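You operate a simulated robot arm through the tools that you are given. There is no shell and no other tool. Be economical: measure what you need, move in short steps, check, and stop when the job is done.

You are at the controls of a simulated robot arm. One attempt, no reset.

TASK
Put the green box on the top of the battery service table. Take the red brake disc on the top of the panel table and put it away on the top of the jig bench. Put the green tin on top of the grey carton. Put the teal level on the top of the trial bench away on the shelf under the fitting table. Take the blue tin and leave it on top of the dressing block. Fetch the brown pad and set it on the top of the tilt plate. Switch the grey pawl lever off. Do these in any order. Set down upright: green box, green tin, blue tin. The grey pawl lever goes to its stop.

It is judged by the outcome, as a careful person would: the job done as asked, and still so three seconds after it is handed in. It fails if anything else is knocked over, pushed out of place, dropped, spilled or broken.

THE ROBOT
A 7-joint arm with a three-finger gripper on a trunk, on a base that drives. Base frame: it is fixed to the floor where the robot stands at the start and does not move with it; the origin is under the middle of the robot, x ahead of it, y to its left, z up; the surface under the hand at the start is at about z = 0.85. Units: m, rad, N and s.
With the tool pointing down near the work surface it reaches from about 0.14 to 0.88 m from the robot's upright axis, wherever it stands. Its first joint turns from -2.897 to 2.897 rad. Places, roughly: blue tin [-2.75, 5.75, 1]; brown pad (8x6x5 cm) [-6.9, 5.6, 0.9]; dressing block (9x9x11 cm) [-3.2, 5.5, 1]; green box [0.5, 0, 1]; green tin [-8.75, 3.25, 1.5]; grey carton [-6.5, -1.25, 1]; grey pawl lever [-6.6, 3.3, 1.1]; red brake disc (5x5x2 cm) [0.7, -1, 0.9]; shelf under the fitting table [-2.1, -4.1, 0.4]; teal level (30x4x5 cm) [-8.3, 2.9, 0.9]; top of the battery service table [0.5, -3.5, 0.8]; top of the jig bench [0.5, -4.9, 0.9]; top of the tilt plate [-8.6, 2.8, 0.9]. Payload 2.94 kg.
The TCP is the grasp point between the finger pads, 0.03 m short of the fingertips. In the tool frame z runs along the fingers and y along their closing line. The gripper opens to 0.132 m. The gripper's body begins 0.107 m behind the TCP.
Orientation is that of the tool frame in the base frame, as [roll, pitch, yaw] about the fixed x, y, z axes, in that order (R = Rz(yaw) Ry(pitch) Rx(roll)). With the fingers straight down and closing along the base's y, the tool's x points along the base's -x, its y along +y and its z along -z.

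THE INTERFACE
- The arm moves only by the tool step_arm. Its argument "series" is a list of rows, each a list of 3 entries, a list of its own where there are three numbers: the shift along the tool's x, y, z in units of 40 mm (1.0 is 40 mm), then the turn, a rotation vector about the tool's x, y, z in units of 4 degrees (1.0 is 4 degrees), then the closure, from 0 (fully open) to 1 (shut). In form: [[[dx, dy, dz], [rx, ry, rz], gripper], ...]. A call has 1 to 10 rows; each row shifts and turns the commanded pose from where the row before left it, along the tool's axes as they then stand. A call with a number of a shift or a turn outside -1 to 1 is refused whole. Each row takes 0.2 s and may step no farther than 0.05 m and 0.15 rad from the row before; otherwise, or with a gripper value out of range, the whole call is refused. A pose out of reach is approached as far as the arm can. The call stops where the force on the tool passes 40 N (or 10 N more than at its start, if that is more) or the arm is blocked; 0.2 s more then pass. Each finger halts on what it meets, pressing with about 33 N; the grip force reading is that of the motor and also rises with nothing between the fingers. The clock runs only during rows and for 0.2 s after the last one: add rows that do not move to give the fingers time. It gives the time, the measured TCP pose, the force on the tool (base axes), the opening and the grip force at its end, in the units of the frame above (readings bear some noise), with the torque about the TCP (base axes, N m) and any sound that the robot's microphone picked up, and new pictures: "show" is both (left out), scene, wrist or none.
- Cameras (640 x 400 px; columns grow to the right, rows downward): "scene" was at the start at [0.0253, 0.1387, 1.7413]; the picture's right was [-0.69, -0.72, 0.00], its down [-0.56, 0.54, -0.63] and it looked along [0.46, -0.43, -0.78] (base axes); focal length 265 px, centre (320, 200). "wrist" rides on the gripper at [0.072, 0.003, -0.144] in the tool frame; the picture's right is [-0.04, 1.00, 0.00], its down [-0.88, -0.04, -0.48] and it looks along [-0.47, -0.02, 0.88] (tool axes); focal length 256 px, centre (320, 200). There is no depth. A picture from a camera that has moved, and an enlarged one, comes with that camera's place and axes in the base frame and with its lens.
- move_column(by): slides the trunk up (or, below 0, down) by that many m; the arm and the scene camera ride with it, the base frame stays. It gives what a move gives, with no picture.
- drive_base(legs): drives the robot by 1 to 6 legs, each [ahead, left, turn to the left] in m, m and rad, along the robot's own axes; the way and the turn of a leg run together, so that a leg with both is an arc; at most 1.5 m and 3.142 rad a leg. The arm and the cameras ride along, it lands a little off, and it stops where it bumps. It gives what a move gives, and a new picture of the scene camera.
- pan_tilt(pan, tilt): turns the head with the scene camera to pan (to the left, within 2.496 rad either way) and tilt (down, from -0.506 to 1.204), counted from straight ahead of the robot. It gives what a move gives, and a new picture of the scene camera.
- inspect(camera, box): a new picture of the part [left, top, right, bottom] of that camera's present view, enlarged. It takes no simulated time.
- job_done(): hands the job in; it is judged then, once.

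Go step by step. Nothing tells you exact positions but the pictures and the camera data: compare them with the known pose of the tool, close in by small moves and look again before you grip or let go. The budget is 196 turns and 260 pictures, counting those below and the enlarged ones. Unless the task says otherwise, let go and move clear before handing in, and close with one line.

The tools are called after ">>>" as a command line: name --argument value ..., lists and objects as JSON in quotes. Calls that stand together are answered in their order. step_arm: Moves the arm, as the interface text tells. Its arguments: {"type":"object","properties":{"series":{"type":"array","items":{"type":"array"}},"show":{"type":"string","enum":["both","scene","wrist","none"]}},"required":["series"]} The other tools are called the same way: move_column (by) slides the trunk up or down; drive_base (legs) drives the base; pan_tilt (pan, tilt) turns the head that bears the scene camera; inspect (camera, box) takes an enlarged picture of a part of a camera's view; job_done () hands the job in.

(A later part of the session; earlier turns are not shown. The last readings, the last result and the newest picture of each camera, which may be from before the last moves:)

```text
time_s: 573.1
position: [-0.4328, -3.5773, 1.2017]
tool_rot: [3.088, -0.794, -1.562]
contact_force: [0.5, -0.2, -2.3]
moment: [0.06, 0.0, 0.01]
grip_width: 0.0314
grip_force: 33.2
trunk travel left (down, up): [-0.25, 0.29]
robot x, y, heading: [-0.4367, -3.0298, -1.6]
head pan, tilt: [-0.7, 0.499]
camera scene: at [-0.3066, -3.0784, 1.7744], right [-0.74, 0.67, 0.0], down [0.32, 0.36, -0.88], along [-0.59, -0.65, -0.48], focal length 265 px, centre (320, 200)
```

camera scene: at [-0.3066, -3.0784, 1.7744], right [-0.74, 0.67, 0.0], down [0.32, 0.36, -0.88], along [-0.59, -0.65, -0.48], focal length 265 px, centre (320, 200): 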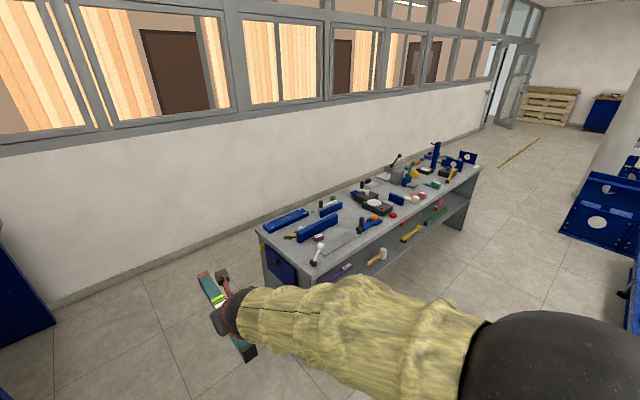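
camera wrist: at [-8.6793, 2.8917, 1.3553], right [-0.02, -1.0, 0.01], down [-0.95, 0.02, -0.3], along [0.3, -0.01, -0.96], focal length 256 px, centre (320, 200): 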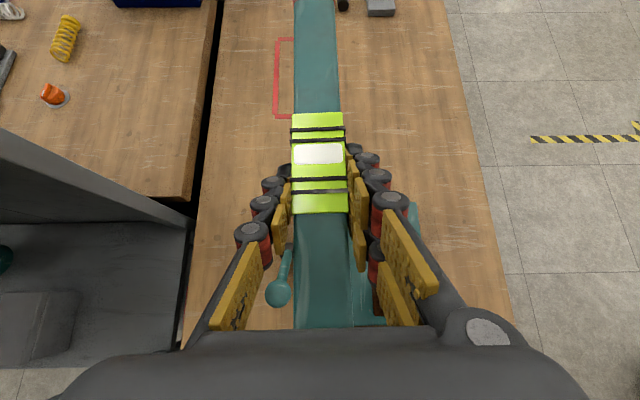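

>>> inspect --camera "scene" --box '[250, 140, 490, 300]'

```text
2.50 times, centred on (370, 220) of scene
camera zoom: at [-0.3066, -3.0784, 1.7744], right [-0.74, 0.67, 0.0], down [0.32, 0.36, -0.88], along [-0.59, -0.65, -0.48], focal length 662 px, centre (195, 150)
```

zoom: 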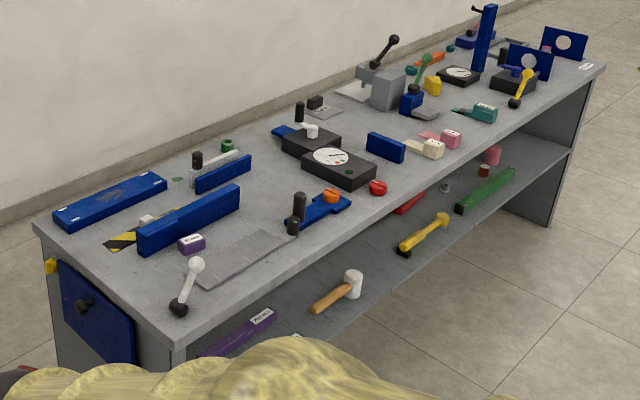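

The shelf's front edge is at y ≈ −3.75; a gap near x = −1.88 between the mallet and the yellow hammer looks usable. I drive to face it and lower the trunk to look under the top.

>>> drive_base --legs '[[0, -0.75, 0.015], [0.04, -0.72, 0.015]]'

>>> move_column --by -0.24

>>> pan_tilt --pan 0.0 --tilt 0.65

```text
time_s: 580.6
position: [-1.8802, -3.586, 1.2008]
tool_rot: [3.089, -0.793, -1.539]
contact_force: [0.1, -0.3, -2.0]
moment: [0.06, -0.02, 0.03]
grip_width: 0.0312
grip_force: 33.4
trunk travel left (down, up): [-0.25, 0.29]
robot x, y, heading: [-1.9027, -3.0468, -1.578]
head pan, tilt: [-0.7, 0.499]
camera scene: at [-1.7672, -3.0835, 1.7744], right [-0.76, 0.65, 0.0], down [0.31, 0.36, -0.88], along [-0.57, -0.67, -0.48], focal length 265 px, centre (320, 200)
```

scene: 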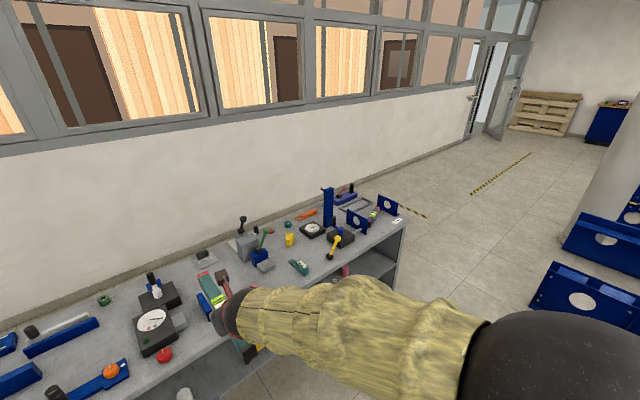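

```text
time_s: 583.1
position: [-1.8814, -3.586, 0.9615]
tool_rot: [3.089, -0.793, -1.539]
contact_force: [0.2, 0.4, -2.3]
moment: [0.0, 0.0, -0.02]
grip_width: 0.0317
grip_force: 33.1
trunk travel left (down, up): [-0.01, 0.53]
robot x, y, heading: [-1.8989, -3.043, -1.583]
head pan, tilt: [-0.7, 0.499]
```

```text
time_s: 584.2
position: [-1.881, -3.5862, 0.9613]
tool_rot: [3.088, -0.794, -1.537]
contact_force: [0.3, 0.1, -1.8]
moment: [0.04, -0.01, 0.04]
grip_width: 0.0314
grip_force: 33.3
trunk travel left (down, up): [-0.01, 0.53]
robot x, y, heading: [-1.8983, -3.0426, -1.579]
head pan, tilt: [0.0, 0.649]
camera scene: at [-1.7086, -3.1012, 1.5211], right [-1.0, 0.01, 0.0], down [0.01, 0.6, -0.8], along [-0.01, -0.8, -0.6], focal length 265 px, centre (320, 200)
```

scene: 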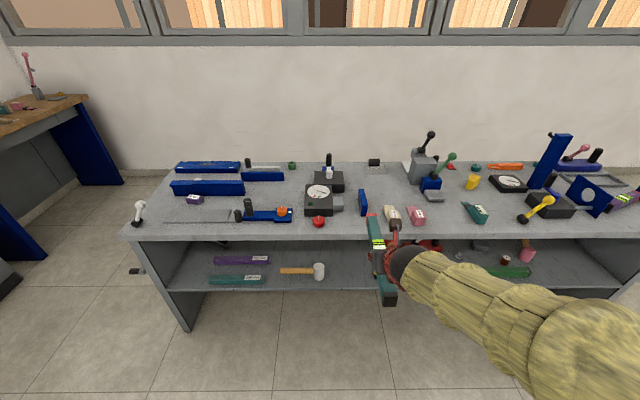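

>>> inspect --camera "scene" --box '[140, 170, 460, 330]'

>>> inspect --camera "scene" --box '[300, 210, 420, 310]'

```text
2.00 times, centred on (300, 250) of scene
camera zoom: at [-1.7086, -3.1012, 1.5211], right [-1.0, 0.01, 0.0], down [0.01, 0.6, -0.8], along [-0.01, -0.8, -0.6], focal length 529 px, centre (360, 100)
```

zoom: 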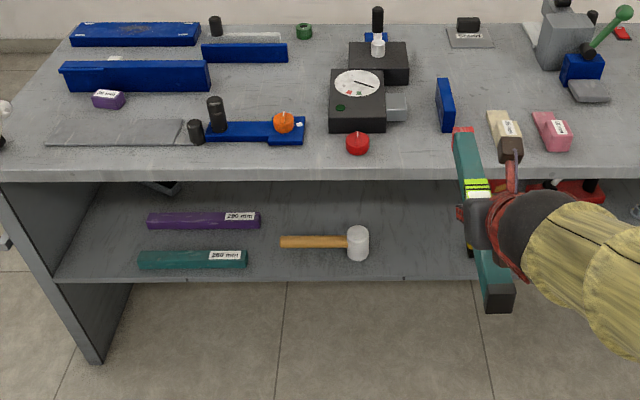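

```text
4.00 times, centred on (360, 260) of scene
camera zoom: at [-1.7086, -3.1012, 1.5211], right [-1.0, 0.01, 0.0], down [0.01, 0.6, -0.8], along [-0.01, -0.8, -0.6], focal length 1058 px, centre (160, -40)
```

zoom: 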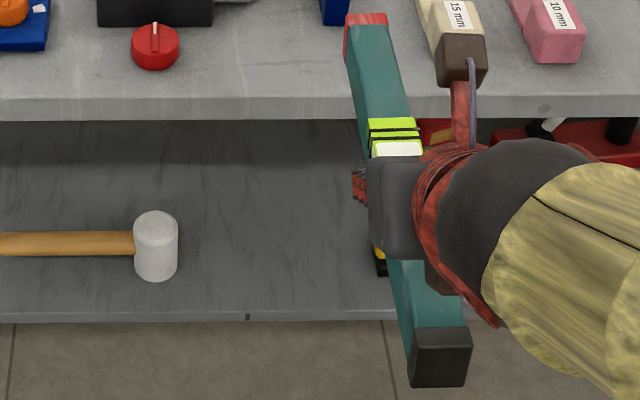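

The shelf gap x −1.745…−1.98 is clear. I fix a small roll, pull back a little, then lower in front of the table before driving in.

>>> step_arm --series '[[[-0.7, 0, -0.713], [0.72, 0, 0], 1], [[-0.5, 0, -0.5], [0, 0, 0], 1], [[-0.713, 0, 0.7], [0, 0, 0], 1], [[-0.713, 0, 0.7], [0, 0, 0], 1], [[-0.713, 0, 0.7], [0, 0, 0], 1], [[-0.713, 0, 0.7], [0, 0, 0], 1], [[-0.713, 0, 0.7], [0, 0, 0], 1], [[0, 0, 0], [0, 0, 0], 1]]'

```text
time_s: 586.0
position: [-1.879, -3.5146, 0.7616]
tool_rot: [3.141, -0.792, -1.539]
contact_force: [-0.2, 0.0, -2.6]
moment: [0.05, -0.02, -0.02]
grip_width: 0.0316
grip_force: 32.7
trunk travel left (down, up): [-0.01, 0.53]
robot x, y, heading: [-1.8958, -3.043, -1.58]
head pan, tilt: [0.0, 0.649]
camera scene: at [-1.7085, -3.1012, 1.5211], right [-1.0, 0.01, 0.0], down [0.01, 0.6, -0.8], along [-0.01, -0.8, -0.6], focal length 265 px, centre (320, 200)
camera wrist: at [-1.8847, -3.4614, 0.9145], right [-1.0, 0.0, -0.03], down [0.01, 0.96, -0.29], along [0.03, -0.29, -0.96], focal length 256 px, centre (320, 200)
```

scene: 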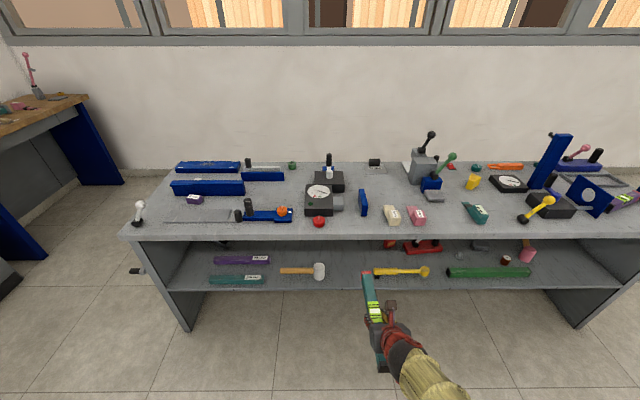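
wrist: 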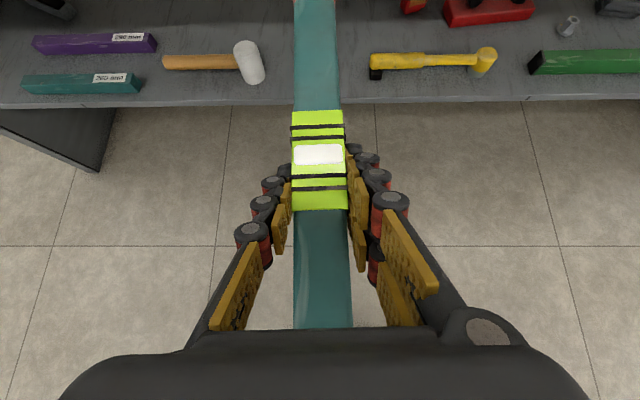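

>>> step_arm --series '[[[-0.713, 0, 0.7], [0, 0, 0], 1], [[-0.713, 0, 0.7], [0, 0, 0], 1], [[-0.713, 0, 0.7], [0, 0, 0], 1], [[-0.713, 0, 0.7], [0, 0, 0], 1], [[-0.713, 0, 0.7], [0, 0, 0], 1], [[-0.713, 0, 0.7], [0, 0, 0], 1], [[0, 0, 0], [0, 0, 0], 1]]'

```text
time_s: 587.6
position: [-1.8781, -3.5137, 0.7604]
tool_rot: [3.14, -0.791, -1.539]
contact_force: [0.8, -0.3, -2.2]
moment: [0.02, 0.0, -0.01]
grip_width: 0.031
grip_force: 33.0
out of reach, approached as far as the arm can: row 1, 2, 3, 4, 5, 6
trunk travel left (down, up): [-0.01, 0.53]
robot x, y, heading: [-1.8992, -3.0435, -1.581]
head pan, tilt: [0.0, 0.649]
camera scene: at [-1.7085, -3.1011, 1.521], right [-1.0, 0.01, 0.0], down [0.01, 0.6, -0.8], along [-0.01, -0.8, -0.6], focal length 265 px, centre (320, 200)
camera wrist: at [-1.8848, -3.4612, 0.9145], right [-1.0, 0.0, -0.03], down [0.01, 0.96, -0.29], along [0.03, -0.29, -0.96], focal length 256 px, centre (320, 200)
```

scene: 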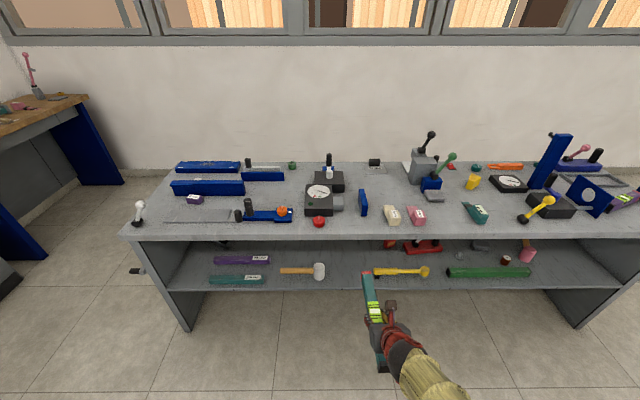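
wrist: 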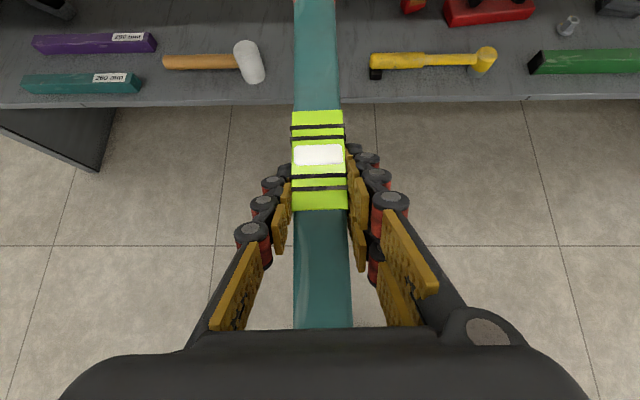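

Too close in for that height; moving forward-down along the tool axis (under the table top) should bring it within reach. I try in steps.

>>> step_arm --series '[[[0, 0, 1], [0, 0, 0], 1], [[0, 0, 1], [0, 0, 0], 1], [[0, 0, 1], [0, 0, 0], 1], [[0, 0, 1], [0, 0, 0], 1], [[0, 0, 0], [0, 0, 0], 1]]' --show "none"

```text
time_s: 588.8
position: [-1.8833, -3.5154, 0.7542]
tool_rot: [3.122, -0.774, -1.538]
contact_force: [-0.3, -0.4, -2.2]
moment: [0.07, 0.02, 0.0]
grip_width: 0.0314
grip_force: 32.6
out of reach, approached as far as the arm can: row 1, 2, 3, 4
trunk travel left (down, up): [-0.01, 0.53]
robot x, y, heading: [-1.8992, -3.043, -1.584]
head pan, tilt: [0.0, 0.649]
```

>>> step_arm --series '[[[0.713, 0, -0.7], [0, 0, 0], 1], [[0.713, 0, -0.7], [0, 0, 0], 1], [[0, 0, 0], [0, 0, 0], 1]]' --show "none"

```text
time_s: 589.6
position: [-1.8828, -3.5164, 0.836]
tool_rot: [3.139, -0.793, -1.536]
contact_force: [-0.2, -0.4, -2.9]
moment: [0.01, 0.0, 0.0]
grip_width: 0.0316
grip_force: 32.8
trunk travel left (down, up): [-0.01, 0.53]
robot x, y, heading: [-1.8966, -3.0469, -1.581]
head pan, tilt: [0.0, 0.649]
```

>>> pan_tilt --pan -2.3 --tilt 0.9

>>> pan_tilt --pan 2.3 --tilt 0.9

```text
time_s: 591.7
position: [-1.8825, -3.5171, 0.8353]
tool_rot: [3.139, -0.795, -1.538]
contact_force: [-0.3, 0.1, -2.1]
moment: [0.03, 0.01, -0.02]
grip_width: 0.0313
grip_force: 32.7
trunk travel left (down, up): [-0.01, 0.53]
robot x, y, heading: [-1.8995, -3.0439, -1.583]
head pan, tilt: [-2.3, 0.901]
camera scene: at [-1.7635, -2.9634, 1.5006], right [0.67, 0.74, 0.0], down [0.58, -0.53, -0.62], along [-0.46, 0.42, -0.78], focal length 265 px, centre (320, 200)
```

scene: 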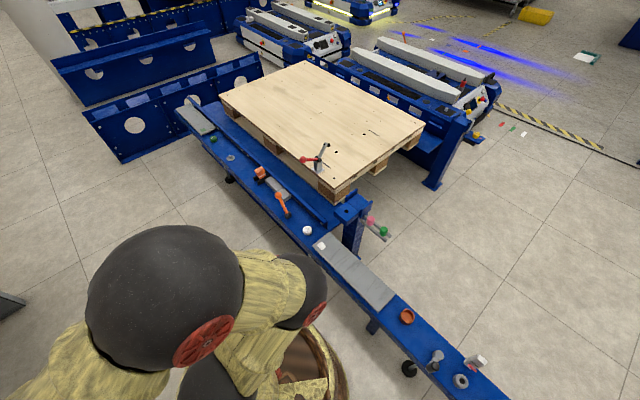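

```text
time_s: 595.4
position: [-1.8824, -3.5169, 0.8348]
tool_rot: [3.139, -0.795, -1.538]
contact_force: [0.7, -0.4, -2.5]
moment: [0.04, 0.0, -0.03]
grip_width: 0.0314
grip_force: 32.7
trunk travel left (down, up): [-0.01, 0.53]
robot x, y, heading: [-1.8984, -3.0411, -1.577]
head pan, tilt: [2.3, 0.901]
camera scene: at [-1.6509, -2.9645, 1.5006], right [0.66, -0.75, 0.0], down [-0.59, -0.52, -0.62], along [0.47, 0.41, -0.78], focal length 265 px, centre (320, 200)
```

scene: 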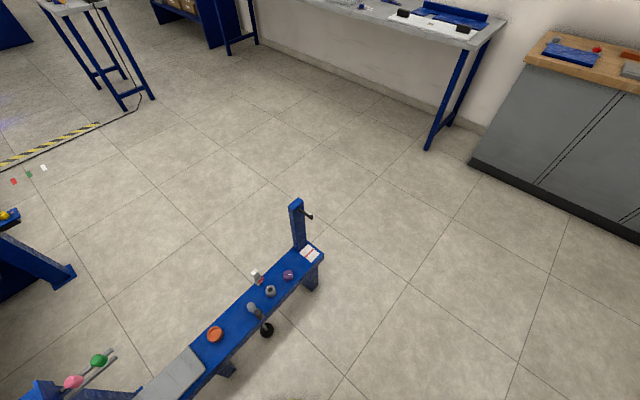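

Space behind is limited by the low test beam, so I slide the level forward just beneath the table top (underside ~0.855) and then go diagonally down.

>>> step_arm --series '[[[-0.713, 0, 0.7], [0, 0, 0], 1], [[0.7, 0, 0.713], [0, 0, 0], 1], [[0.7, 0, 0.713], [0, 0, 0], 1], [[0.5, 0, 0.5], [0, 0, 0], 1], [[0, 0, 0], [0, 0, 0], 1]]' --show "none"

>>> step_arm --series '[[[0, 0, 0.8], [0, 0, 0], 1], [[0, 0, 0.8], [0, 0, 0], 1], [[0, 0, 0.8], [0, 0, 0], 1], [[0, 0, 0], [0, 0, 0], 1]]'

```text
time_s: 596.6
position: [-1.8811, -3.6251, 0.7948]
tool_rot: [3.141, -0.793, -1.537]
contact_force: [-0.2, 0.5, -1.2]
moment: [0.06, -0.02, 0.01]
grip_width: 0.0315
grip_force: 32.9
trunk travel left (down, up): [-0.01, 0.53]
robot x, y, heading: [-1.8996, -3.0435, -1.585]
head pan, tilt: [2.3, 0.901]
```

```text
time_s: 597.6
position: [-1.8769, -3.6789, 0.7432]
tool_rot: [-3.131, -0.79, -1.538]
contact_force: [-0.2, -0.4, -2.3]
moment: [0.06, 0.02, 0.0]
grip_width: 0.0314
grip_force: 33.2
out of reach, approached as far as the arm can: row 2, 3
trunk travel left (down, up): [-0.01, 0.53]
robot x, y, heading: [-1.8977, -3.046, -1.584]
head pan, tilt: [2.3, 0.901]
camera scene: at [-1.6509, -2.9652, 1.5006], right [0.66, -0.75, 0.0], down [-0.59, -0.52, -0.62], along [0.47, 0.41, -0.78], focal length 265 px, centre (320, 200)
camera wrist: at [-1.8839, -3.627, 0.8965], right [-1.0, -0.01, -0.04], down [0.0, 0.96, -0.29], along [0.04, -0.29, -0.96], focal length 256 px, centre (320, 200)
```

scene: 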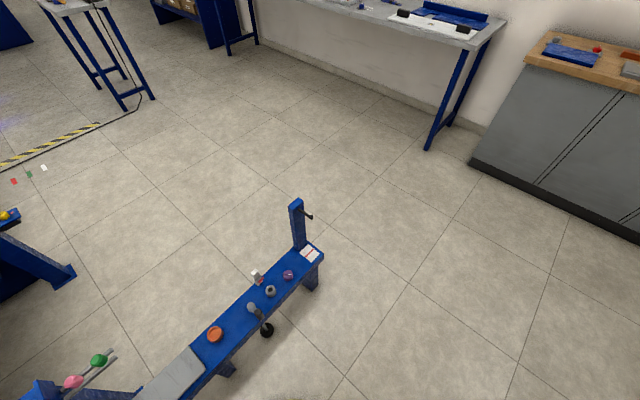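
wrist: 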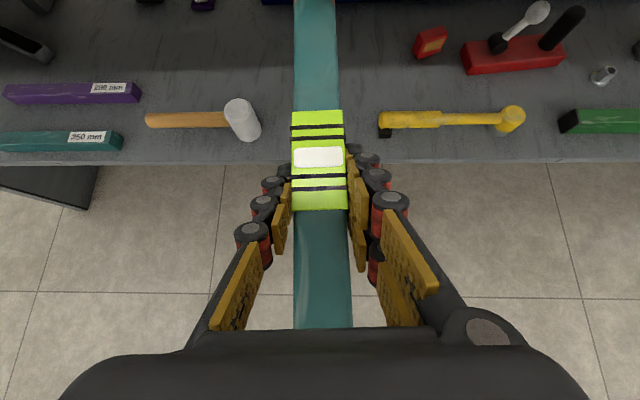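

Lowering stalls, probably at a wrist joint limit. I test by turning the hand ~12° away from that limit and then lowering.

>>> step_arm --series '[[[0, 0, 0], [0.69, 0, -0.67], 1], [[0, 0, 0], [0.69, 0, -0.67], 1], [[0, 0, 0], [0.69, 0, -0.67], 1], [[-0.5, 0, 0.5], [0, 0, 0], 1], [[-0.5, 0, 0.5], [0, 0, 0], 1], [[0, 0, 0], [0, 0, 0], 1]]' --show "none"

```text
time_s: 599.0
position: [-1.8769, -3.6759, 0.6827]
tool_rot: [3.142, -0.791, -1.337]
contact_force: [0.4, 0.1, -1.8]
moment: [0.07, 0.01, 0.01]
grip_width: 0.0313
grip_force: 32.7
trunk travel left (down, up): [-0.01, 0.53]
robot x, y, heading: [-1.8963, -3.0457, -1.582]
head pan, tilt: [2.3, 0.901]
```

That was it. With the slight angle I can lower further.

>>> step_arm --series '[[[-0.713, 0, 0.7], [0, 0, 0], 1], [[-0.713, 0, 0.7], [0, 0, 0], 1], [[-0.713, 0, 0.7], [0, 0, 0], 1], [[0, 0, 0], [0, 0, 0], 1]]' --show "wrist"

```text
time_s: 600.0
position: [-1.8754, -3.6763, 0.563]
tool_rot: [-3.14, -0.792, -1.337]
contact_force: [-0.2, 0.2, -2.2]
moment: [0.08, 0.04, 0.01]
grip_width: 0.0313
grip_force: 33.3
trunk travel left (down, up): [-0.01, 0.53]
robot x, y, heading: [-1.9031, -3.0441, -1.584]
head pan, tilt: [2.3, 0.901]
camera wrist: at [-1.8916, -3.6265, 0.7167], right [-0.98, -0.2, -0.03], down [-0.18, 0.94, -0.29], along [0.09, -0.28, -0.96], focal length 256 px, centre (320, 200)
```

wrist: 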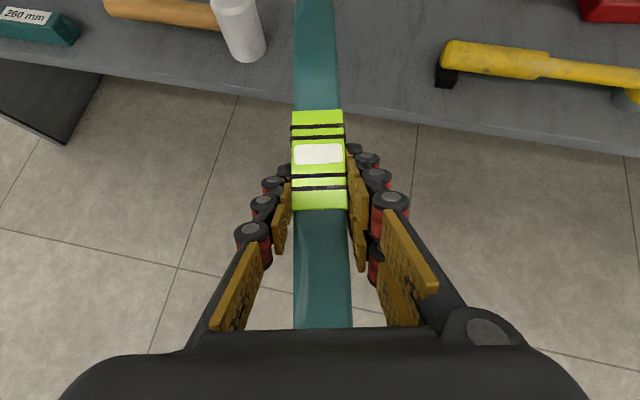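

Good view. I shift slightly right to centre the gap, lower to z ≈ 0.49, and then drive forward to insert.

>>> step_arm --series '[[[0, 0.6, 0], [0, 0, 0], 1], [[-0.65, 0, 0.64], [0, 0, 0], 1], [[-0.65, 0, 0.64], [0, 0, 0], 1], [[0, 0, 0], [0, 0, 0], 1]]' --show "none"

>>> drive_base --legs '[[0.15, 0, 0]]'

>>> inspect --camera "wrist" --box '[0, 0, 640, 400]'

```text
time_s: 601.0
position: [-1.8999, -3.6832, 0.4909]
tool_rot: [3.142, -0.792, -1.336]
contact_force: [-0.5, -0.1, -3.0]
moment: [0.03, -0.01, 0.01]
grip_width: 0.0313
grip_force: 33.0
trunk travel left (down, up): [-0.01, 0.53]
robot x, y, heading: [-1.8957, -3.0435, -1.585]
head pan, tilt: [2.3, 0.901]
```

```text
time_s: 602.4
position: [-1.9027, -3.8344, 0.4916]
tool_rot: [-3.141, -0.792, -1.339]
contact_force: [-1.0, 1.3, -2.6]
moment: [0.03, 0.02, 0.0]
grip_width: 0.0314
grip_force: 33.0
trunk travel left (down, up): [-0.01, 0.53]
robot x, y, heading: [-1.9013, -3.1965, -1.586]
head pan, tilt: [2.3, 0.901]
camera scene: at [-1.6524, -3.1165, 1.5006], right [0.66, -0.75, 0.0], down [-0.59, -0.52, -0.62], along [0.47, 0.41, -0.78], focal length 265 px, centre (320, 200)
```

scene: 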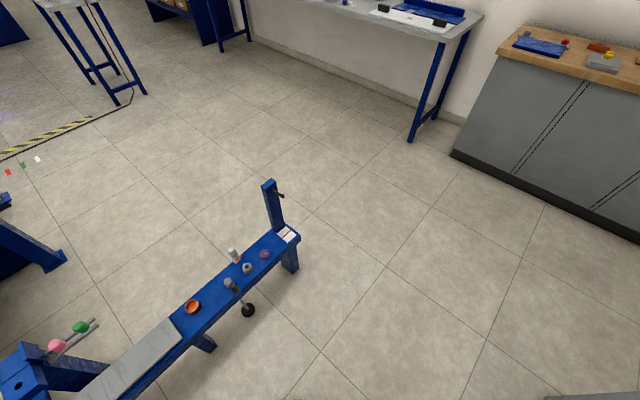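

```text
1.00 times, centred on (320, 200) of wrist (not enlarged: the box is as wide or as high as the picture)
camera zoom: at [-1.9178, -3.7846, 0.6443], right [-0.98, -0.2, -0.03], down [-0.18, 0.94, -0.29], along [0.09, -0.28, -0.96], focal length 256 px, centre (320, 200)
```

zoom: 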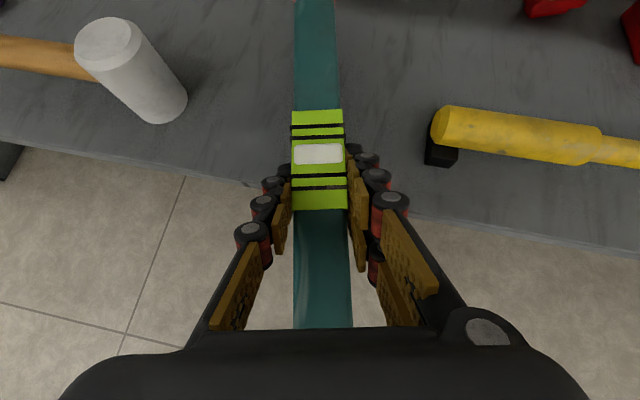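

Mallet is left with room; the hammer handle is nearer on the right. I shift 2 cm left and drive in another 0.11 m.

>>> step_arm --series '[[[0, -0.5, 0], [0, 0, 0], 1], [[0, 0, 0], [0, 0, 0], 1]]' --show "none"

>>> drive_base --legs '[[0.11, 0, 0]]'

>>> inspect --camera "wrist" --box '[0, 0, 640, 400]'

```text
time_s: 603.0
position: [-1.8828, -3.8298, 0.4924]
tool_rot: [3.141, -0.794, -1.339]
contact_force: [0.3, 0.1, -2.5]
moment: [0.05, 0.01, 0.04]
grip_width: 0.0314
grip_force: 32.7
trunk travel left (down, up): [-0.01, 0.53]
robot x, y, heading: [-1.902, -3.1943, -1.588]
head pan, tilt: [2.3, 0.901]
```

```text
time_s: 604.2
position: [-1.8851, -3.9392, 0.4928]
tool_rot: [3.141, -0.792, -1.343]
contact_force: [-0.6, -0.1, -2.7]
moment: [0.01, 0.02, -0.02]
grip_width: 0.0311
grip_force: 32.6
trunk travel left (down, up): [-0.01, 0.53]
robot x, y, heading: [-1.9003, -3.3046, -1.579]
head pan, tilt: [2.3, 0.901]
camera scene: at [-1.6536, -3.2253, 1.5006], right [0.66, -0.75, 0.0], down [-0.59, -0.51, -0.62], along [0.47, 0.41, -0.78], focal length 265 px, centre (320, 200)
```

scene: 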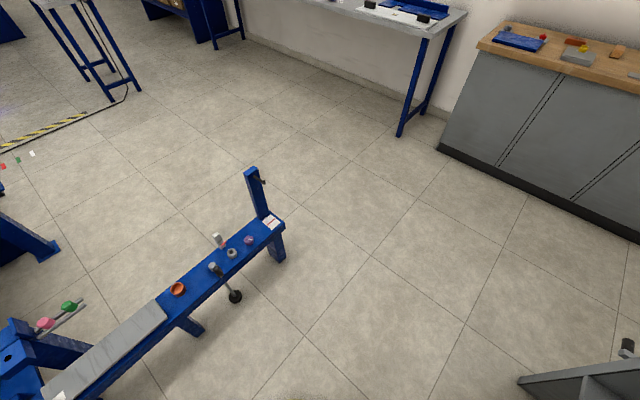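

```text
1.00 times, centred on (320, 200) of wrist (not enlarged: the box is as wide or as high as the picture)
camera zoom: at [-1.9005, -3.8878, 0.6454], right [-0.98, -0.2, -0.03], down [-0.18, 0.94, -0.29], along [0.09, -0.28, -0.96], focal length 256 px, centre (320, 200)
```

zoom: 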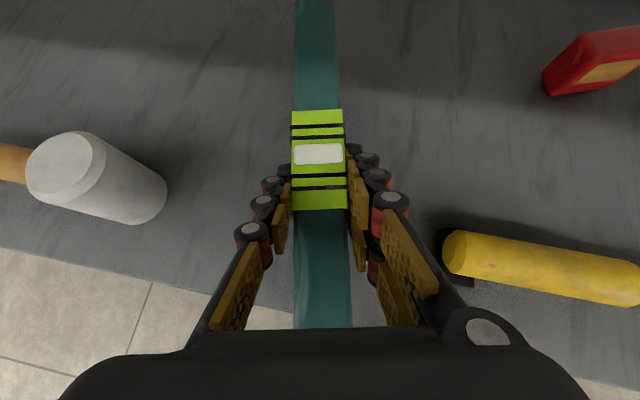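

Position is good. I lower gently to contact with the shelf.

>>> step_arm --series '[[[-0.36, 0, 0.35], [0, 0, 0], 1], [[-0.2, 0, 0.2], [0, 0, 0], 1], [[-0.08, 0, 0.08], [0, 0, 0], 1], [[-0.08, 0, 0.08], [0, 0, 0], 1], [[-0.08, 0, 0.08], [0, 0, 0], 1], [[0, 0, 0], [0, 0, 0], 1]]' --show "wrist"

```text
time_s: 605.2
position: [-1.8848, -3.9432, 0.4573]
tool_rot: [3.139, -0.802, -1.341]
contact_force: [-0.3, 3.6, 12.3]
moment: [0.92, 0.22, -0.1]
grip_width: 0.0315
grip_force: 33.4
trunk travel left (down, up): [-0.01, 0.53]
robot x, y, heading: [-1.9009, -3.3029, -1.59]
head pan, tilt: [2.3, 0.901]
stopped in row 5: the force on the tool passed its limit at 43 N (the readings are from after the stop); the commanded pose is now the measured one
camera wrist: at [-1.9008, -3.892, 0.6092], right [-0.98, -0.2, -0.03], down [-0.18, 0.94, -0.3], along [0.09, -0.29, -0.95], focal length 256 px, centre (320, 200)
```

wrist: 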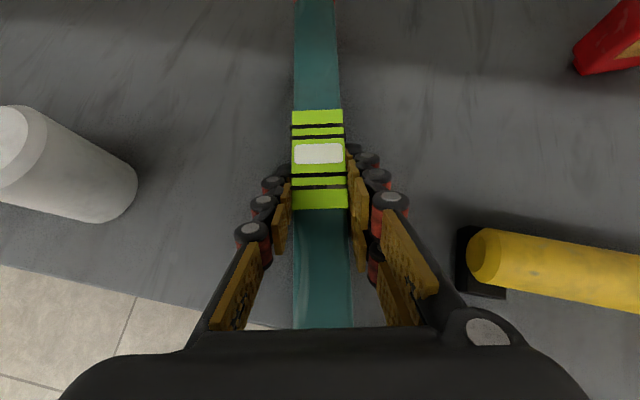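

Seated, but its near end overhangs the shelf front by ~2 cm. I lift a few mm, slide 5 cm further in, and set down again.

>>> step_arm --series '[[[0.12, 0, -0.12], [0, -0.14, 0], 1], [[0.44, 0, 0.44], [0, 0, 0], 1], [[0.44, 0, 0.44], [0, 0, 0], 1], [[0, 0, 0], [0, 0, 0], 1]]' --show "wrist"

```text
time_s: 606.2
position: [-1.8759, -3.9928, 0.4597]
tool_rot: [3.14, -0.79, -1.34]
contact_force: [0.7, 0.0, -3.4]
moment: [0.03, -0.03, -0.01]
grip_width: 0.0315
grip_force: 33.5
trunk travel left (down, up): [-0.01, 0.53]
robot x, y, heading: [-1.897, -3.3008, -1.588]
head pan, tilt: [2.3, 0.901]
camera wrist: at [-1.8905, -3.9431, 0.6133], right [-0.98, -0.2, -0.03], down [-0.18, 0.94, -0.29], along [0.08, -0.28, -0.96], focal length 256 px, centre (320, 200)
```

wrist: 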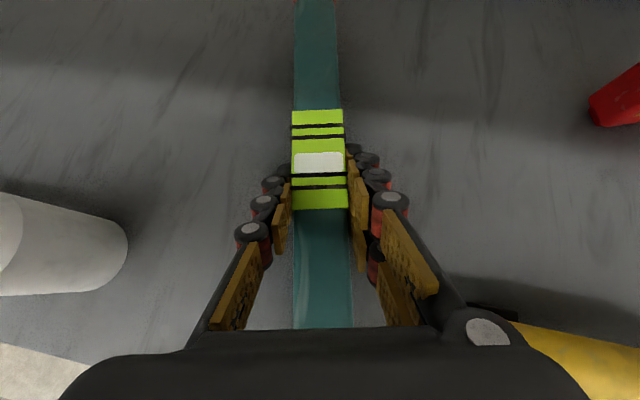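

>>> step_arm --series '[[[-0.05, 0, 0.05], [0, 0, 0], 1], [[-0.05, 0, 0.05], [0, 0, 0], 1], [[0, 0, 0], [0, 0, 0], 1]]' --show "none"

```text
time_s: 607.0
position: [-1.8741, -3.9935, 0.457]
tool_rot: [3.138, -0.794, -1.34]
contact_force: [-1.6, -1.7, 7.9]
moment: [-0.77, -0.03, -0.07]
grip_width: 0.0314
grip_force: 32.8
trunk travel left (down, up): [-0.01, 0.53]
robot x, y, heading: [-1.903, -3.3054, -1.586]
head pan, tilt: [2.3, 0.901]
```

>>> step_arm --series '[[[0, 0, 0], [0, 0, 0], 0.7], [[0, 0, 0], [0, 0, 0], 0.55], [[0, 0, 0], [0, 0, 0], 0.5], [[0, 0, 0], [0, 0, 0], 0.5], [[0, 0, -0.5], [0, 0, 0], 0.5], [[0, 0, -1], [0, 0, 0], 0.5], [[0, 0, -1], [0, 0, 0], 0.5], [[0, 0, 0], [0, 0, 0], 0.5]]' --show "wrist"

```text
time_s: 608.8
position: [-1.89, -3.9212, 0.5244]
tool_rot: [3.14, -0.791, -1.341]
contact_force: [1.4, -0.2, 0.3]
moment: [-0.01, 0.02, -0.02]
grip_width: 0.0658
grip_force: 0.0
trunk travel left (down, up): [-0.01, 0.53]
robot x, y, heading: [-1.9018, -3.3015, -1.583]
head pan, tilt: [2.3, 0.901]
camera wrist: at [-1.9048, -3.8713, 0.6779], right [-0.98, -0.2, -0.03], down [-0.18, 0.94, -0.29], along [0.08, -0.28, -0.96], focal length 256 px, centre (320, 200)
```

wrist: 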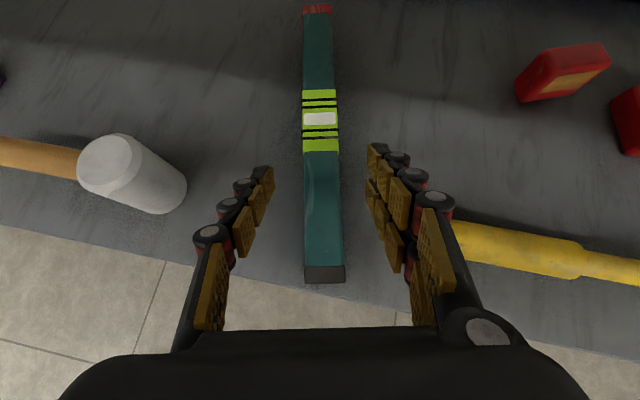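

The teal level lies fully on the shelf. I back out, raise the arm and drive back towards the lever (staying faced south).

>>> drive_base --legs '[[-0.22, 0, 0]]'

>>> step_arm --series '[[[0.7, 0, -0.7], [0, 0, 0], 0.5], [[0.7, 0, -0.7], [0, 0, 0], 0.5], [[0.7, 0, -0.7], [0, 0, 0], 0.5], [[0.7, 0, -0.7], [0, 0, 0], 0.5], [[0.7, 0, -0.7], [0, 0, 0], 0.5], [[0.7, 0, -0.7], [0, 0, 0], 0.5], [[0.7, 0, -0.7], [0, 0, 0], 0.5], [[0.7, 0, -0.7], [0, 0, 0], 1], [[0.7, 0, -0.7], [0, 0, 0], 1], [[0.7, 0, -0.7], [0, 0, 0], 1]]' --show "none"

>>> pan_tilt --pan 0.0 --tilt 0.65

>>> move_column --by 0.24

>>> drive_base --legs '[[0, 0.75, 0.01], [0, 0.75, 0.01]]'

```text
time_s: 610.5
position: [-1.8847, -3.6929, 0.5245]
tool_rot: [3.139, -0.79, -1.34]
contact_force: [0.2, -0.8, -0.2]
moment: [-0.03, 0.05, -0.02]
grip_width: 0.0659
grip_force: 0.2
trunk travel left (down, up): [-0.01, 0.53]
robot x, y, heading: [-1.8951, -3.0781, -1.58]
head pan, tilt: [2.3, 0.901]
camera scene: at [-1.651, -2.9963, 1.5006], right [0.66, -0.75, 0.0], down [-0.59, -0.52, -0.62], along [0.47, 0.41, -0.78], focal length 265 px, centre (320, 200)
```

scene: 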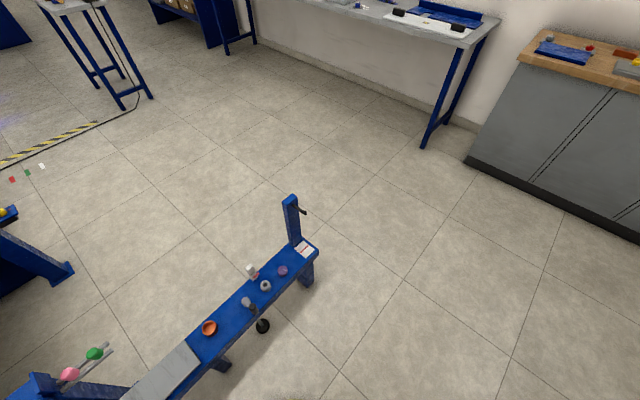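

```text
time_s: 612.7
position: [-1.8835, -3.6924, 0.92]
tool_rot: [3.141, -0.788, -1.339]
contact_force: [-0.8, 0.0, -0.3]
moment: [-0.01, 0.01, 0.01]
grip_width: 0.0093
grip_force: 1.6
trunk travel left (down, up): [-0.01, 0.53]
robot x, y, heading: [-1.9005, -3.0769, -1.583]
head pan, tilt: [2.3, 0.901]
```

```text
time_s: 614.8
position: [-1.8838, -3.6939, 0.921]
tool_rot: [3.14, -0.792, -1.338]
contact_force: [0.4, 0.5, -0.4]
moment: [-0.01, 0.0, 0.0]
grip_width: 0.0
grip_force: 28.3
trunk travel left (down, up): [-0.01, 0.53]
robot x, y, heading: [-1.8997, -3.0712, -1.582]
head pan, tilt: [0.0, 0.649]
camera scene: at [-1.7087, -3.1324, 1.521], right [-1.0, 0.01, 0.0], down [0.01, 0.6, -0.8], along [-0.01, -0.8, -0.6], focal length 265 px, centre (320, 200)
```

scene: 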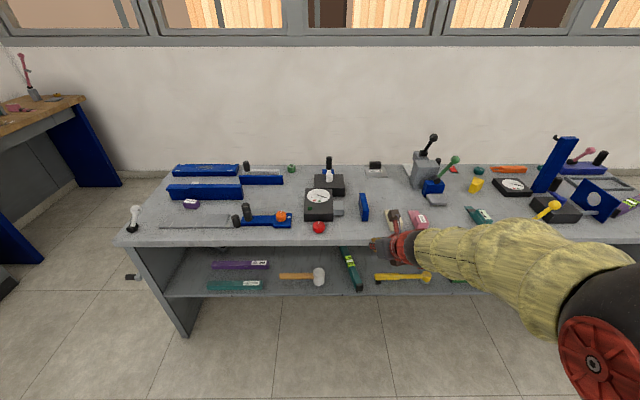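

```text
time_s: 617.3
position: [-1.8835, -3.6933, 1.1608]
tool_rot: [3.14, -0.79, -1.336]
contact_force: [-0.2, -0.2, 0.3]
moment: [0.01, 0.02, -0.01]
grip_width: 0.0
grip_force: 29.2
trunk travel left (down, up): [-0.25, 0.29]
robot x, y, heading: [-1.8959, -3.0739, -1.582]
head pan, tilt: [0.0, 0.649]
```

```text
time_s: 625.2
position: [-0.3283, -3.683, 1.1613]
tool_rot: [3.139, -0.791, -1.294]
contact_force: [-0.3, -1.0, -0.5]
moment: [0.02, -0.01, 0.0]
grip_width: 0.0002
grip_force: 28.7
trunk travel left (down, up): [-0.25, 0.29]
robot x, y, heading: [-0.366, -3.0649, -1.536]
head pan, tilt: [0.0, 0.649]
camera scene: at [-0.176, -3.1153, 1.761], right [-1.0, -0.03, 0.0], down [-0.02, 0.6, -0.8], along [0.02, -0.8, -0.6], focal length 265 px, centre (320, 200)
```

scene: 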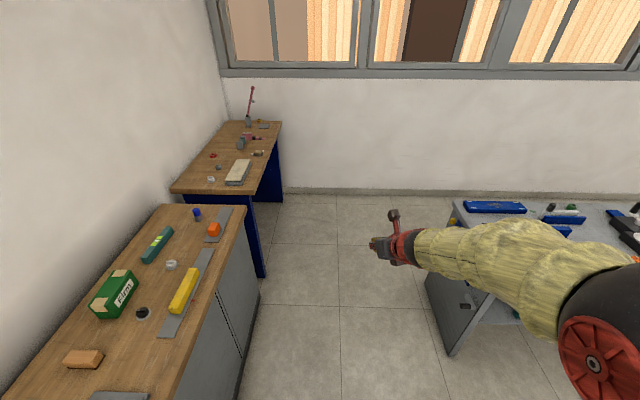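

>>> drive_base --legs '[[0, 0, -0.035], [-1.5, 0, 0], [-1.5, 0, 0], [-1.0, 0, 0]]'

```text
time_s: 645.1
position: [-0.2251, 0.3839, 1.1619]
tool_rot: [3.14, -0.79, -1.381]
contact_force: [0.7, -0.5, 0.6]
moment: [-0.01, 0.03, 0.0]
grip_width: 0.0
grip_force: 29.1
trunk travel left (down, up): [-0.25, 0.29]
robot x, y, heading: [-0.2079, 0.9977, -1.627]
head pan, tilt: [0.0, 0.649]
camera scene: at [-0.0254, 0.937, 1.7611], right [-1.0, 0.05, 0.0], down [0.03, 0.6, -0.8], along [-0.04, -0.8, -0.6], focal length 265 px, centre (320, 200)
```

scene: 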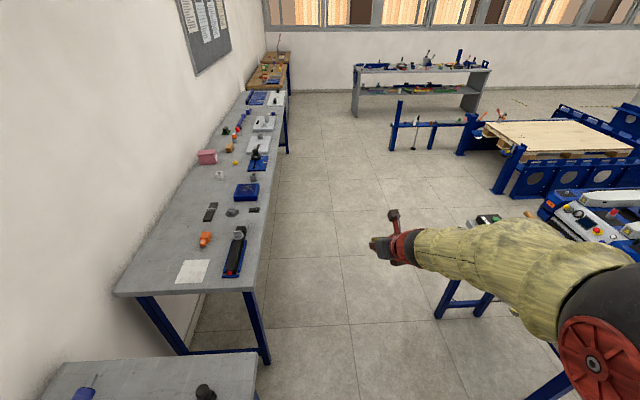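

>>> drive_base --legs '[[0, -0.15, 0.06], [-1.5, 0, 0.01], [-1.5, 0, 0.01], [-0.75, 0, 0.0]]'

```text
time_s: 664.4
position: [-0.3359, 4.1854, 1.1613]
tool_rot: [3.138, -0.79, -1.283]
contact_force: [-0.1, 0.1, -0.3]
moment: [-0.03, 0.01, -0.06]
grip_width: 0.0
grip_force: 28.7
trunk travel left (down, up): [-0.25, 0.29]
robot x, y, heading: [-0.3833, 4.8018, -1.527]
head pan, tilt: [0.0, 0.649]
camera scene: at [-0.192, 4.755, 1.7611], right [-1.0, -0.05, 0.0], down [-0.03, 0.6, -0.8], along [0.04, -0.8, -0.6], focal length 265 px, centre (320, 200)
```

scene: 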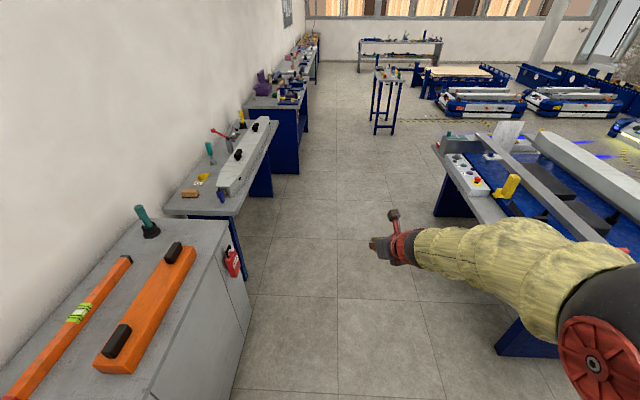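

>>> step_arm --series '[[[0.7, 0, -0.7], [0, 0, 0], 1], [[0.7, 0, -0.7], [0, 0, 0], 1], [[0.7, 0, -0.7], [0, 0, 0], 1], [[-0.7, 0, -0.713], [0, 0, 0], 1], [[-0.7, 0, -0.713], [0, 0, 0], 1], [[-0.7, 0, -0.713], [0, 0, 0], 1], [[-0.7, 0, -0.713], [0, 0, 0], 1], [[-0.7, 0, -0.713], [0, 0, 0], 1], [[0, 0, 0], [0, 0, 0], 1]]' --show "none"

>>> drive_base --legs '[[0, 0, -0.045], [0, -1.5, 0.01], [0, -1.5, 0.01], [0, -1.2, 0.01]]'

```text
time_s: 666.4
position: [-0.3945, 4.377, 1.2788]
tool_rot: [3.141, -0.791, -1.282]
contact_force: [-0.1, 0.8, 0.3]
moment: [0.0, -0.01, 0.0]
grip_width: 0.0
grip_force: 28.6
trunk travel left (down, up): [-0.25, 0.29]
robot x, y, heading: [-0.3839, 4.8031, -1.527]
head pan, tilt: [0.0, 0.649]
```

```text
time_s: 687.3
position: [-4.6472, 4.2412, 1.2796]
tool_rot: [3.139, -0.792, -1.261]
contact_force: [0.7, 0.0, -0.1]
moment: [0.0, -0.04, -0.02]
grip_width: 0.0
grip_force: 28.8
trunk travel left (down, up): [-0.25, 0.29]
robot x, y, heading: [-4.6452, 4.6674, -1.505]
head pan, tilt: [0.0, 0.649]
camera scene: at [-4.4526, 4.6226, 1.7611], right [-1.0, -0.07, 0.0], down [-0.04, 0.6, -0.8], along [0.05, -0.79, -0.6], focal length 265 px, centre (320, 200)
```

scene: 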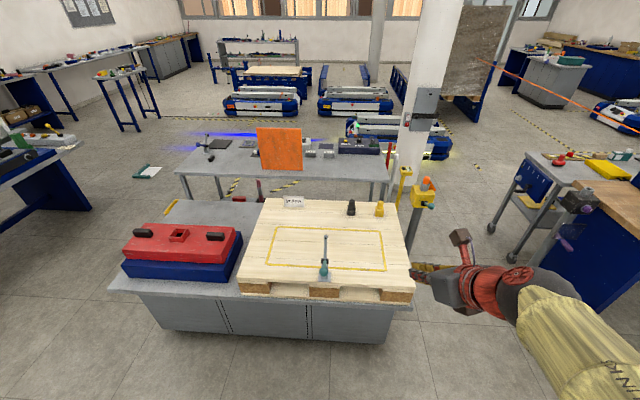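

>>> drive_base --legs '[[0, 0, -0.065], [0, -1.0, 0.01], [0, -0.85, 0.01]]'

>>> pan_tilt --pan 0.15 --tilt 0.6

```text
time_s: 696.9
position: [-6.4824, 4.1939, 1.2793]
tool_rot: [3.141, -0.791, -1.274]
contact_force: [-0.1, 0.7, 0.0]
moment: [0.02, 0.02, -0.05]
grip_width: 0.0
grip_force: 28.4
trunk travel left (down, up): [-0.25, 0.29]
robot x, y, heading: [-6.4781, 4.6226, -1.521]
head pan, tilt: [0.0, 0.649]
camera scene: at [-6.2841, 4.5739, 1.7611], right [-1.0, -0.05, 0.0], down [-0.03, 0.6, -0.8], along [0.04, -0.8, -0.6], focal length 265 px, centre (320, 200)
```

scene: 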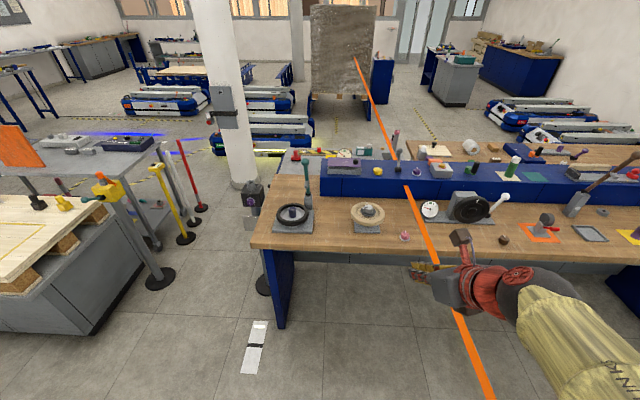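

```text
time_s: 697.6
position: [-6.483, 4.193, 1.2782]
tool_rot: [3.139, -0.79, -1.274]
contact_force: [0.5, 0.1, 0.7]
moment: [-0.03, -0.01, 0.02]
grip_width: 0.0001
grip_force: 28.4
trunk travel left (down, up): [-0.25, 0.29]
robot x, y, heading: [-6.4763, 4.6201, -1.519]
head pan, tilt: [0.15, 0.6]
camera scene: at [-6.2707, 4.574, 1.7653], right [-0.98, -0.2, 0.0], down [-0.11, 0.55, -0.82], along [0.17, -0.81, -0.57], focal length 265 px, centre (320, 200)
```

scene: 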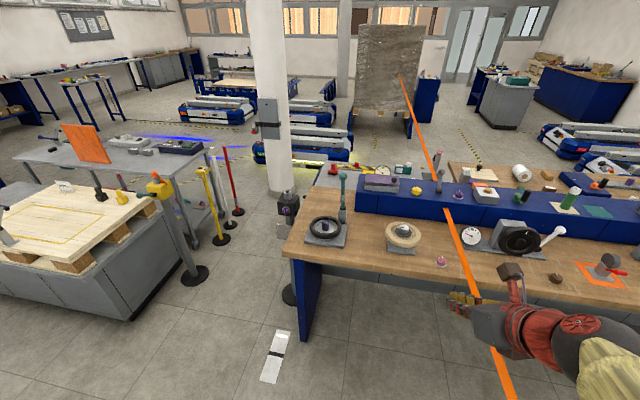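

>>> inspect --camera "scene" --box '[340, 150, 580, 290]'

>>> inspect --camera "scene" --box '[400, 160, 480, 220]'

```text
2.67 times, centred on (460, 220) of scene
camera zoom: at [-6.2707, 4.574, 1.7653], right [-0.98, -0.2, 0.0], down [-0.11, 0.55, -0.82], along [0.17, -0.81, -0.57], focal length 706 px, centre (-53, 147)
```

zoom: 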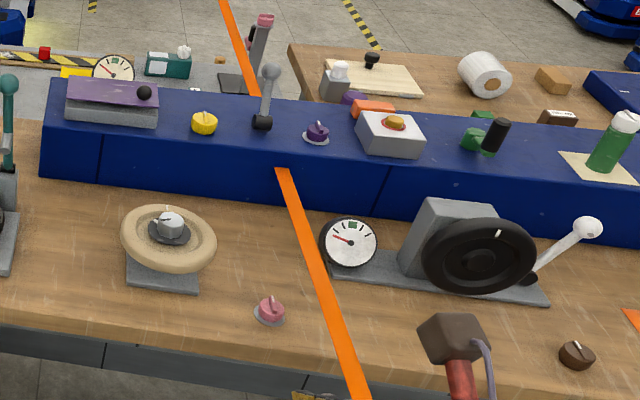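

```text
6.67 times, centred on (440, 190) of scene
camera zoom: at [-6.2707, 4.574, 1.7653], right [-0.98, -0.2, 0.0], down [-0.11, 0.55, -0.82], along [0.17, -0.81, -0.57], focal length 1764 px, centre (-480, 267)
```

zoom: 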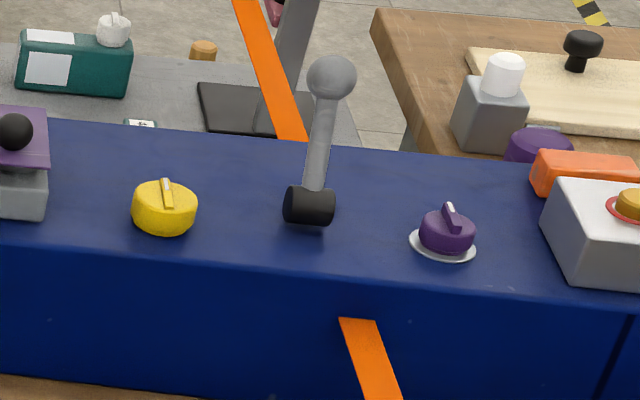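

The grey lever pivots on an east‑west drum at (−6.638, 3.30, 1.017) with its ball leaning south at (−6.638, 3.258, 1.107). I'll straddle it from above and draw it north to the other stop. First I untilt and turn the hand to close along y.

>>> step_arm --series '[[[0, 0, 0], [0, -1, 0], 0.5], [[0, 0, 0], [0, -1, 0], 0.5], [[0, 0, 0], [0, -1, 0], 0.5], [[0, 0, 0], [0, -1, 0], 0.5], [[0, 0, 0], [0, -1, 0], 0.5], [[0, 0, 0], [0, -1, 0], 0.5], [[0, 0, 0], [0, -1, 0], 0.5], [[0, 0, 0], [0, -1, 0], 0.5], [[0, 0, 0], [0, -1, 0], 0.5], [[0, 0, 0], [0, -1, 0], 0.5]]' --show "none"

>>> step_arm --series '[[[0, 0, 0], [0, -1, 0], 0.5], [[0, 0, 0], [0, -0.32, 0], 0.5], [[0, 0, 0], [0, 0, 1], 0.5], [[0, 0, 0], [0, 0, 1], 0.5], [[0, 0, 0], [0, 0, 1], 0.5], [[0, 0, 0], [0, 0, 1], 0.5], [[0, 0, 0], [0, 0, 1], 0.5], [[0, 0, 0], [0, 0, 1], 0.5], [[0, 0, 0], [0, 0, 1], 0.5], [[0, 0, 0], [0, 0, 1], 0.5]]' --show "none"

>>> step_arm --series '[[[0, 0, 0], [0, 0, 1], 0.5], [[0, 0, 0], [0, 0, 1], 0.5], [[0, 0, 0], [0, 0, 1], 0.5], [[0, 0, 0], [0, 0, 1], 0.5], [[0, 0, 0], [0, 0, 1], 0.5], [[0, 0, 0], [0, 0, 1], 0.5], [[0, 0, 0], [0, 0, 1], 0.5], [[0, 0, 0], [0, 0, 1], 0.5], [[0, 0, 0], [0, 0, 1], 0.5], [[0, 0, 0], [0, 0, 1], 0.5]]' --show "none"

>>> step_arm --series '[[[0, 0, 0], [0, 0, 1], 0.5], [[0, 0, 0], [0, 0, 1], 0.5], [[0, 0, 0], [0, 0, 1], 0.5], [[0, 0, 0], [0, 0, 1], 0.5], [[0, 0, 0], [0, 0, 1], 0.5], [[0, 0, 0], [0, 0, 1], 0.5], [[0, 0, 0], [0, 0, 1], 0.5], [[0, 0, 0], [0, 0, 1], 0.5], [[0, 0, 0], [0, 0, 0.5], 0.5], [[0, 0, 0], [0, 0, 0], 0.5]]' --show "none"

```text
time_s: 699.8
position: [-6.4973, 4.1931, 1.2662]
tool_rot: [-3.125, -0.42, -1.277]
contact_force: [0.2, -0.7, 0.1]
moment: [0.0, 0.0, -0.02]
grip_width: 0.066
grip_force: 0.1
out of reach, approached as far as the arm can: row 5, 6, 7, 8, 9, 10
trunk travel left (down, up): [-0.25, 0.29]
robot x, y, heading: [-6.4765, 4.618, -1.522]
head pan, tilt: [0.15, 0.6]
```

```text
time_s: 702.0
position: [-6.5, 4.1916, 1.2527]
tool_rot: [-2.903, -0.325, -1.869]
contact_force: [0.2, 0.6, -0.6]
moment: [-0.02, -0.01, 0.02]
grip_width: 0.066
grip_force: 0.1
out of reach, approached as far as the arm can: row 1, 3
trunk travel left (down, up): [-0.25, 0.29]
robot x, y, heading: [-6.476, 4.6157, -1.517]
head pan, tilt: [0.15, 0.6]
```

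```text
time_s: 704.2
position: [-6.4992, 4.1912, 1.2525]
tool_rot: [-2.751, -0.101, -2.548]
contact_force: [-0.2, -0.8, 0.7]
moment: [0.0, -0.02, -0.03]
grip_width: 0.0659
grip_force: 0.0
trunk travel left (down, up): [-0.25, 0.29]
robot x, y, heading: [-6.4775, 4.6193, -1.521]
head pan, tilt: [0.15, 0.6]
```

```text
time_s: 706.4
position: [-6.4999, 4.1903, 1.2542]
tool_rot: [-2.761, 0.128, -3.095]
contact_force: [1.1, 0.6, -0.1]
moment: [-0.05, -0.02, 0.03]
grip_width: 0.0659
grip_force: 0.0
trunk travel left (down, up): [-0.25, 0.29]
robot x, y, heading: [-6.4756, 4.6201, -1.52]
head pan, tilt: [0.15, 0.6]
```

>>> step_arm --series '[[[0, 0, 0], [-1, 0, 0], 0.5], [[0, 0, 0], [-1, 0, 0], 0.5], [[0, 0, 0], [-1, 0, 0], 0.5], [[0, 0, 0], [-1, 0, 0], 0.5], [[0, 0, 0], [-1, 0, 0], 0.5], [[0, 0, 0], [-0.45, 0, 0], 0.5], [[0, 0, 0], [0, 0.9, 0], 0.5], [[0, 0, 0], [0, 0.93, 0], 0.5], [[0, 0, 0], [0, 0, 0.6], 0.5], [[0, 0, 0], [0, 0, 0], 0.5]]' --show "none"

```text
time_s: 708.6
position: [-6.5192, 4.1956, 1.1976]
tool_rot: [-2.978, 0.188, -3.129]
contact_force: [0.1, 0.0, -1.0]
moment: [-0.03, 0.01, 0.03]
grip_width: 0.0658
grip_force: 0.1
out of reach, approached as far as the arm can: row 1, 2, 3, 4, 5, 6, 7, 8
trunk travel left (down, up): [-0.25, 0.29]
robot x, y, heading: [-6.478, 4.6207, -1.52]
head pan, tilt: [0.15, 0.6]
```

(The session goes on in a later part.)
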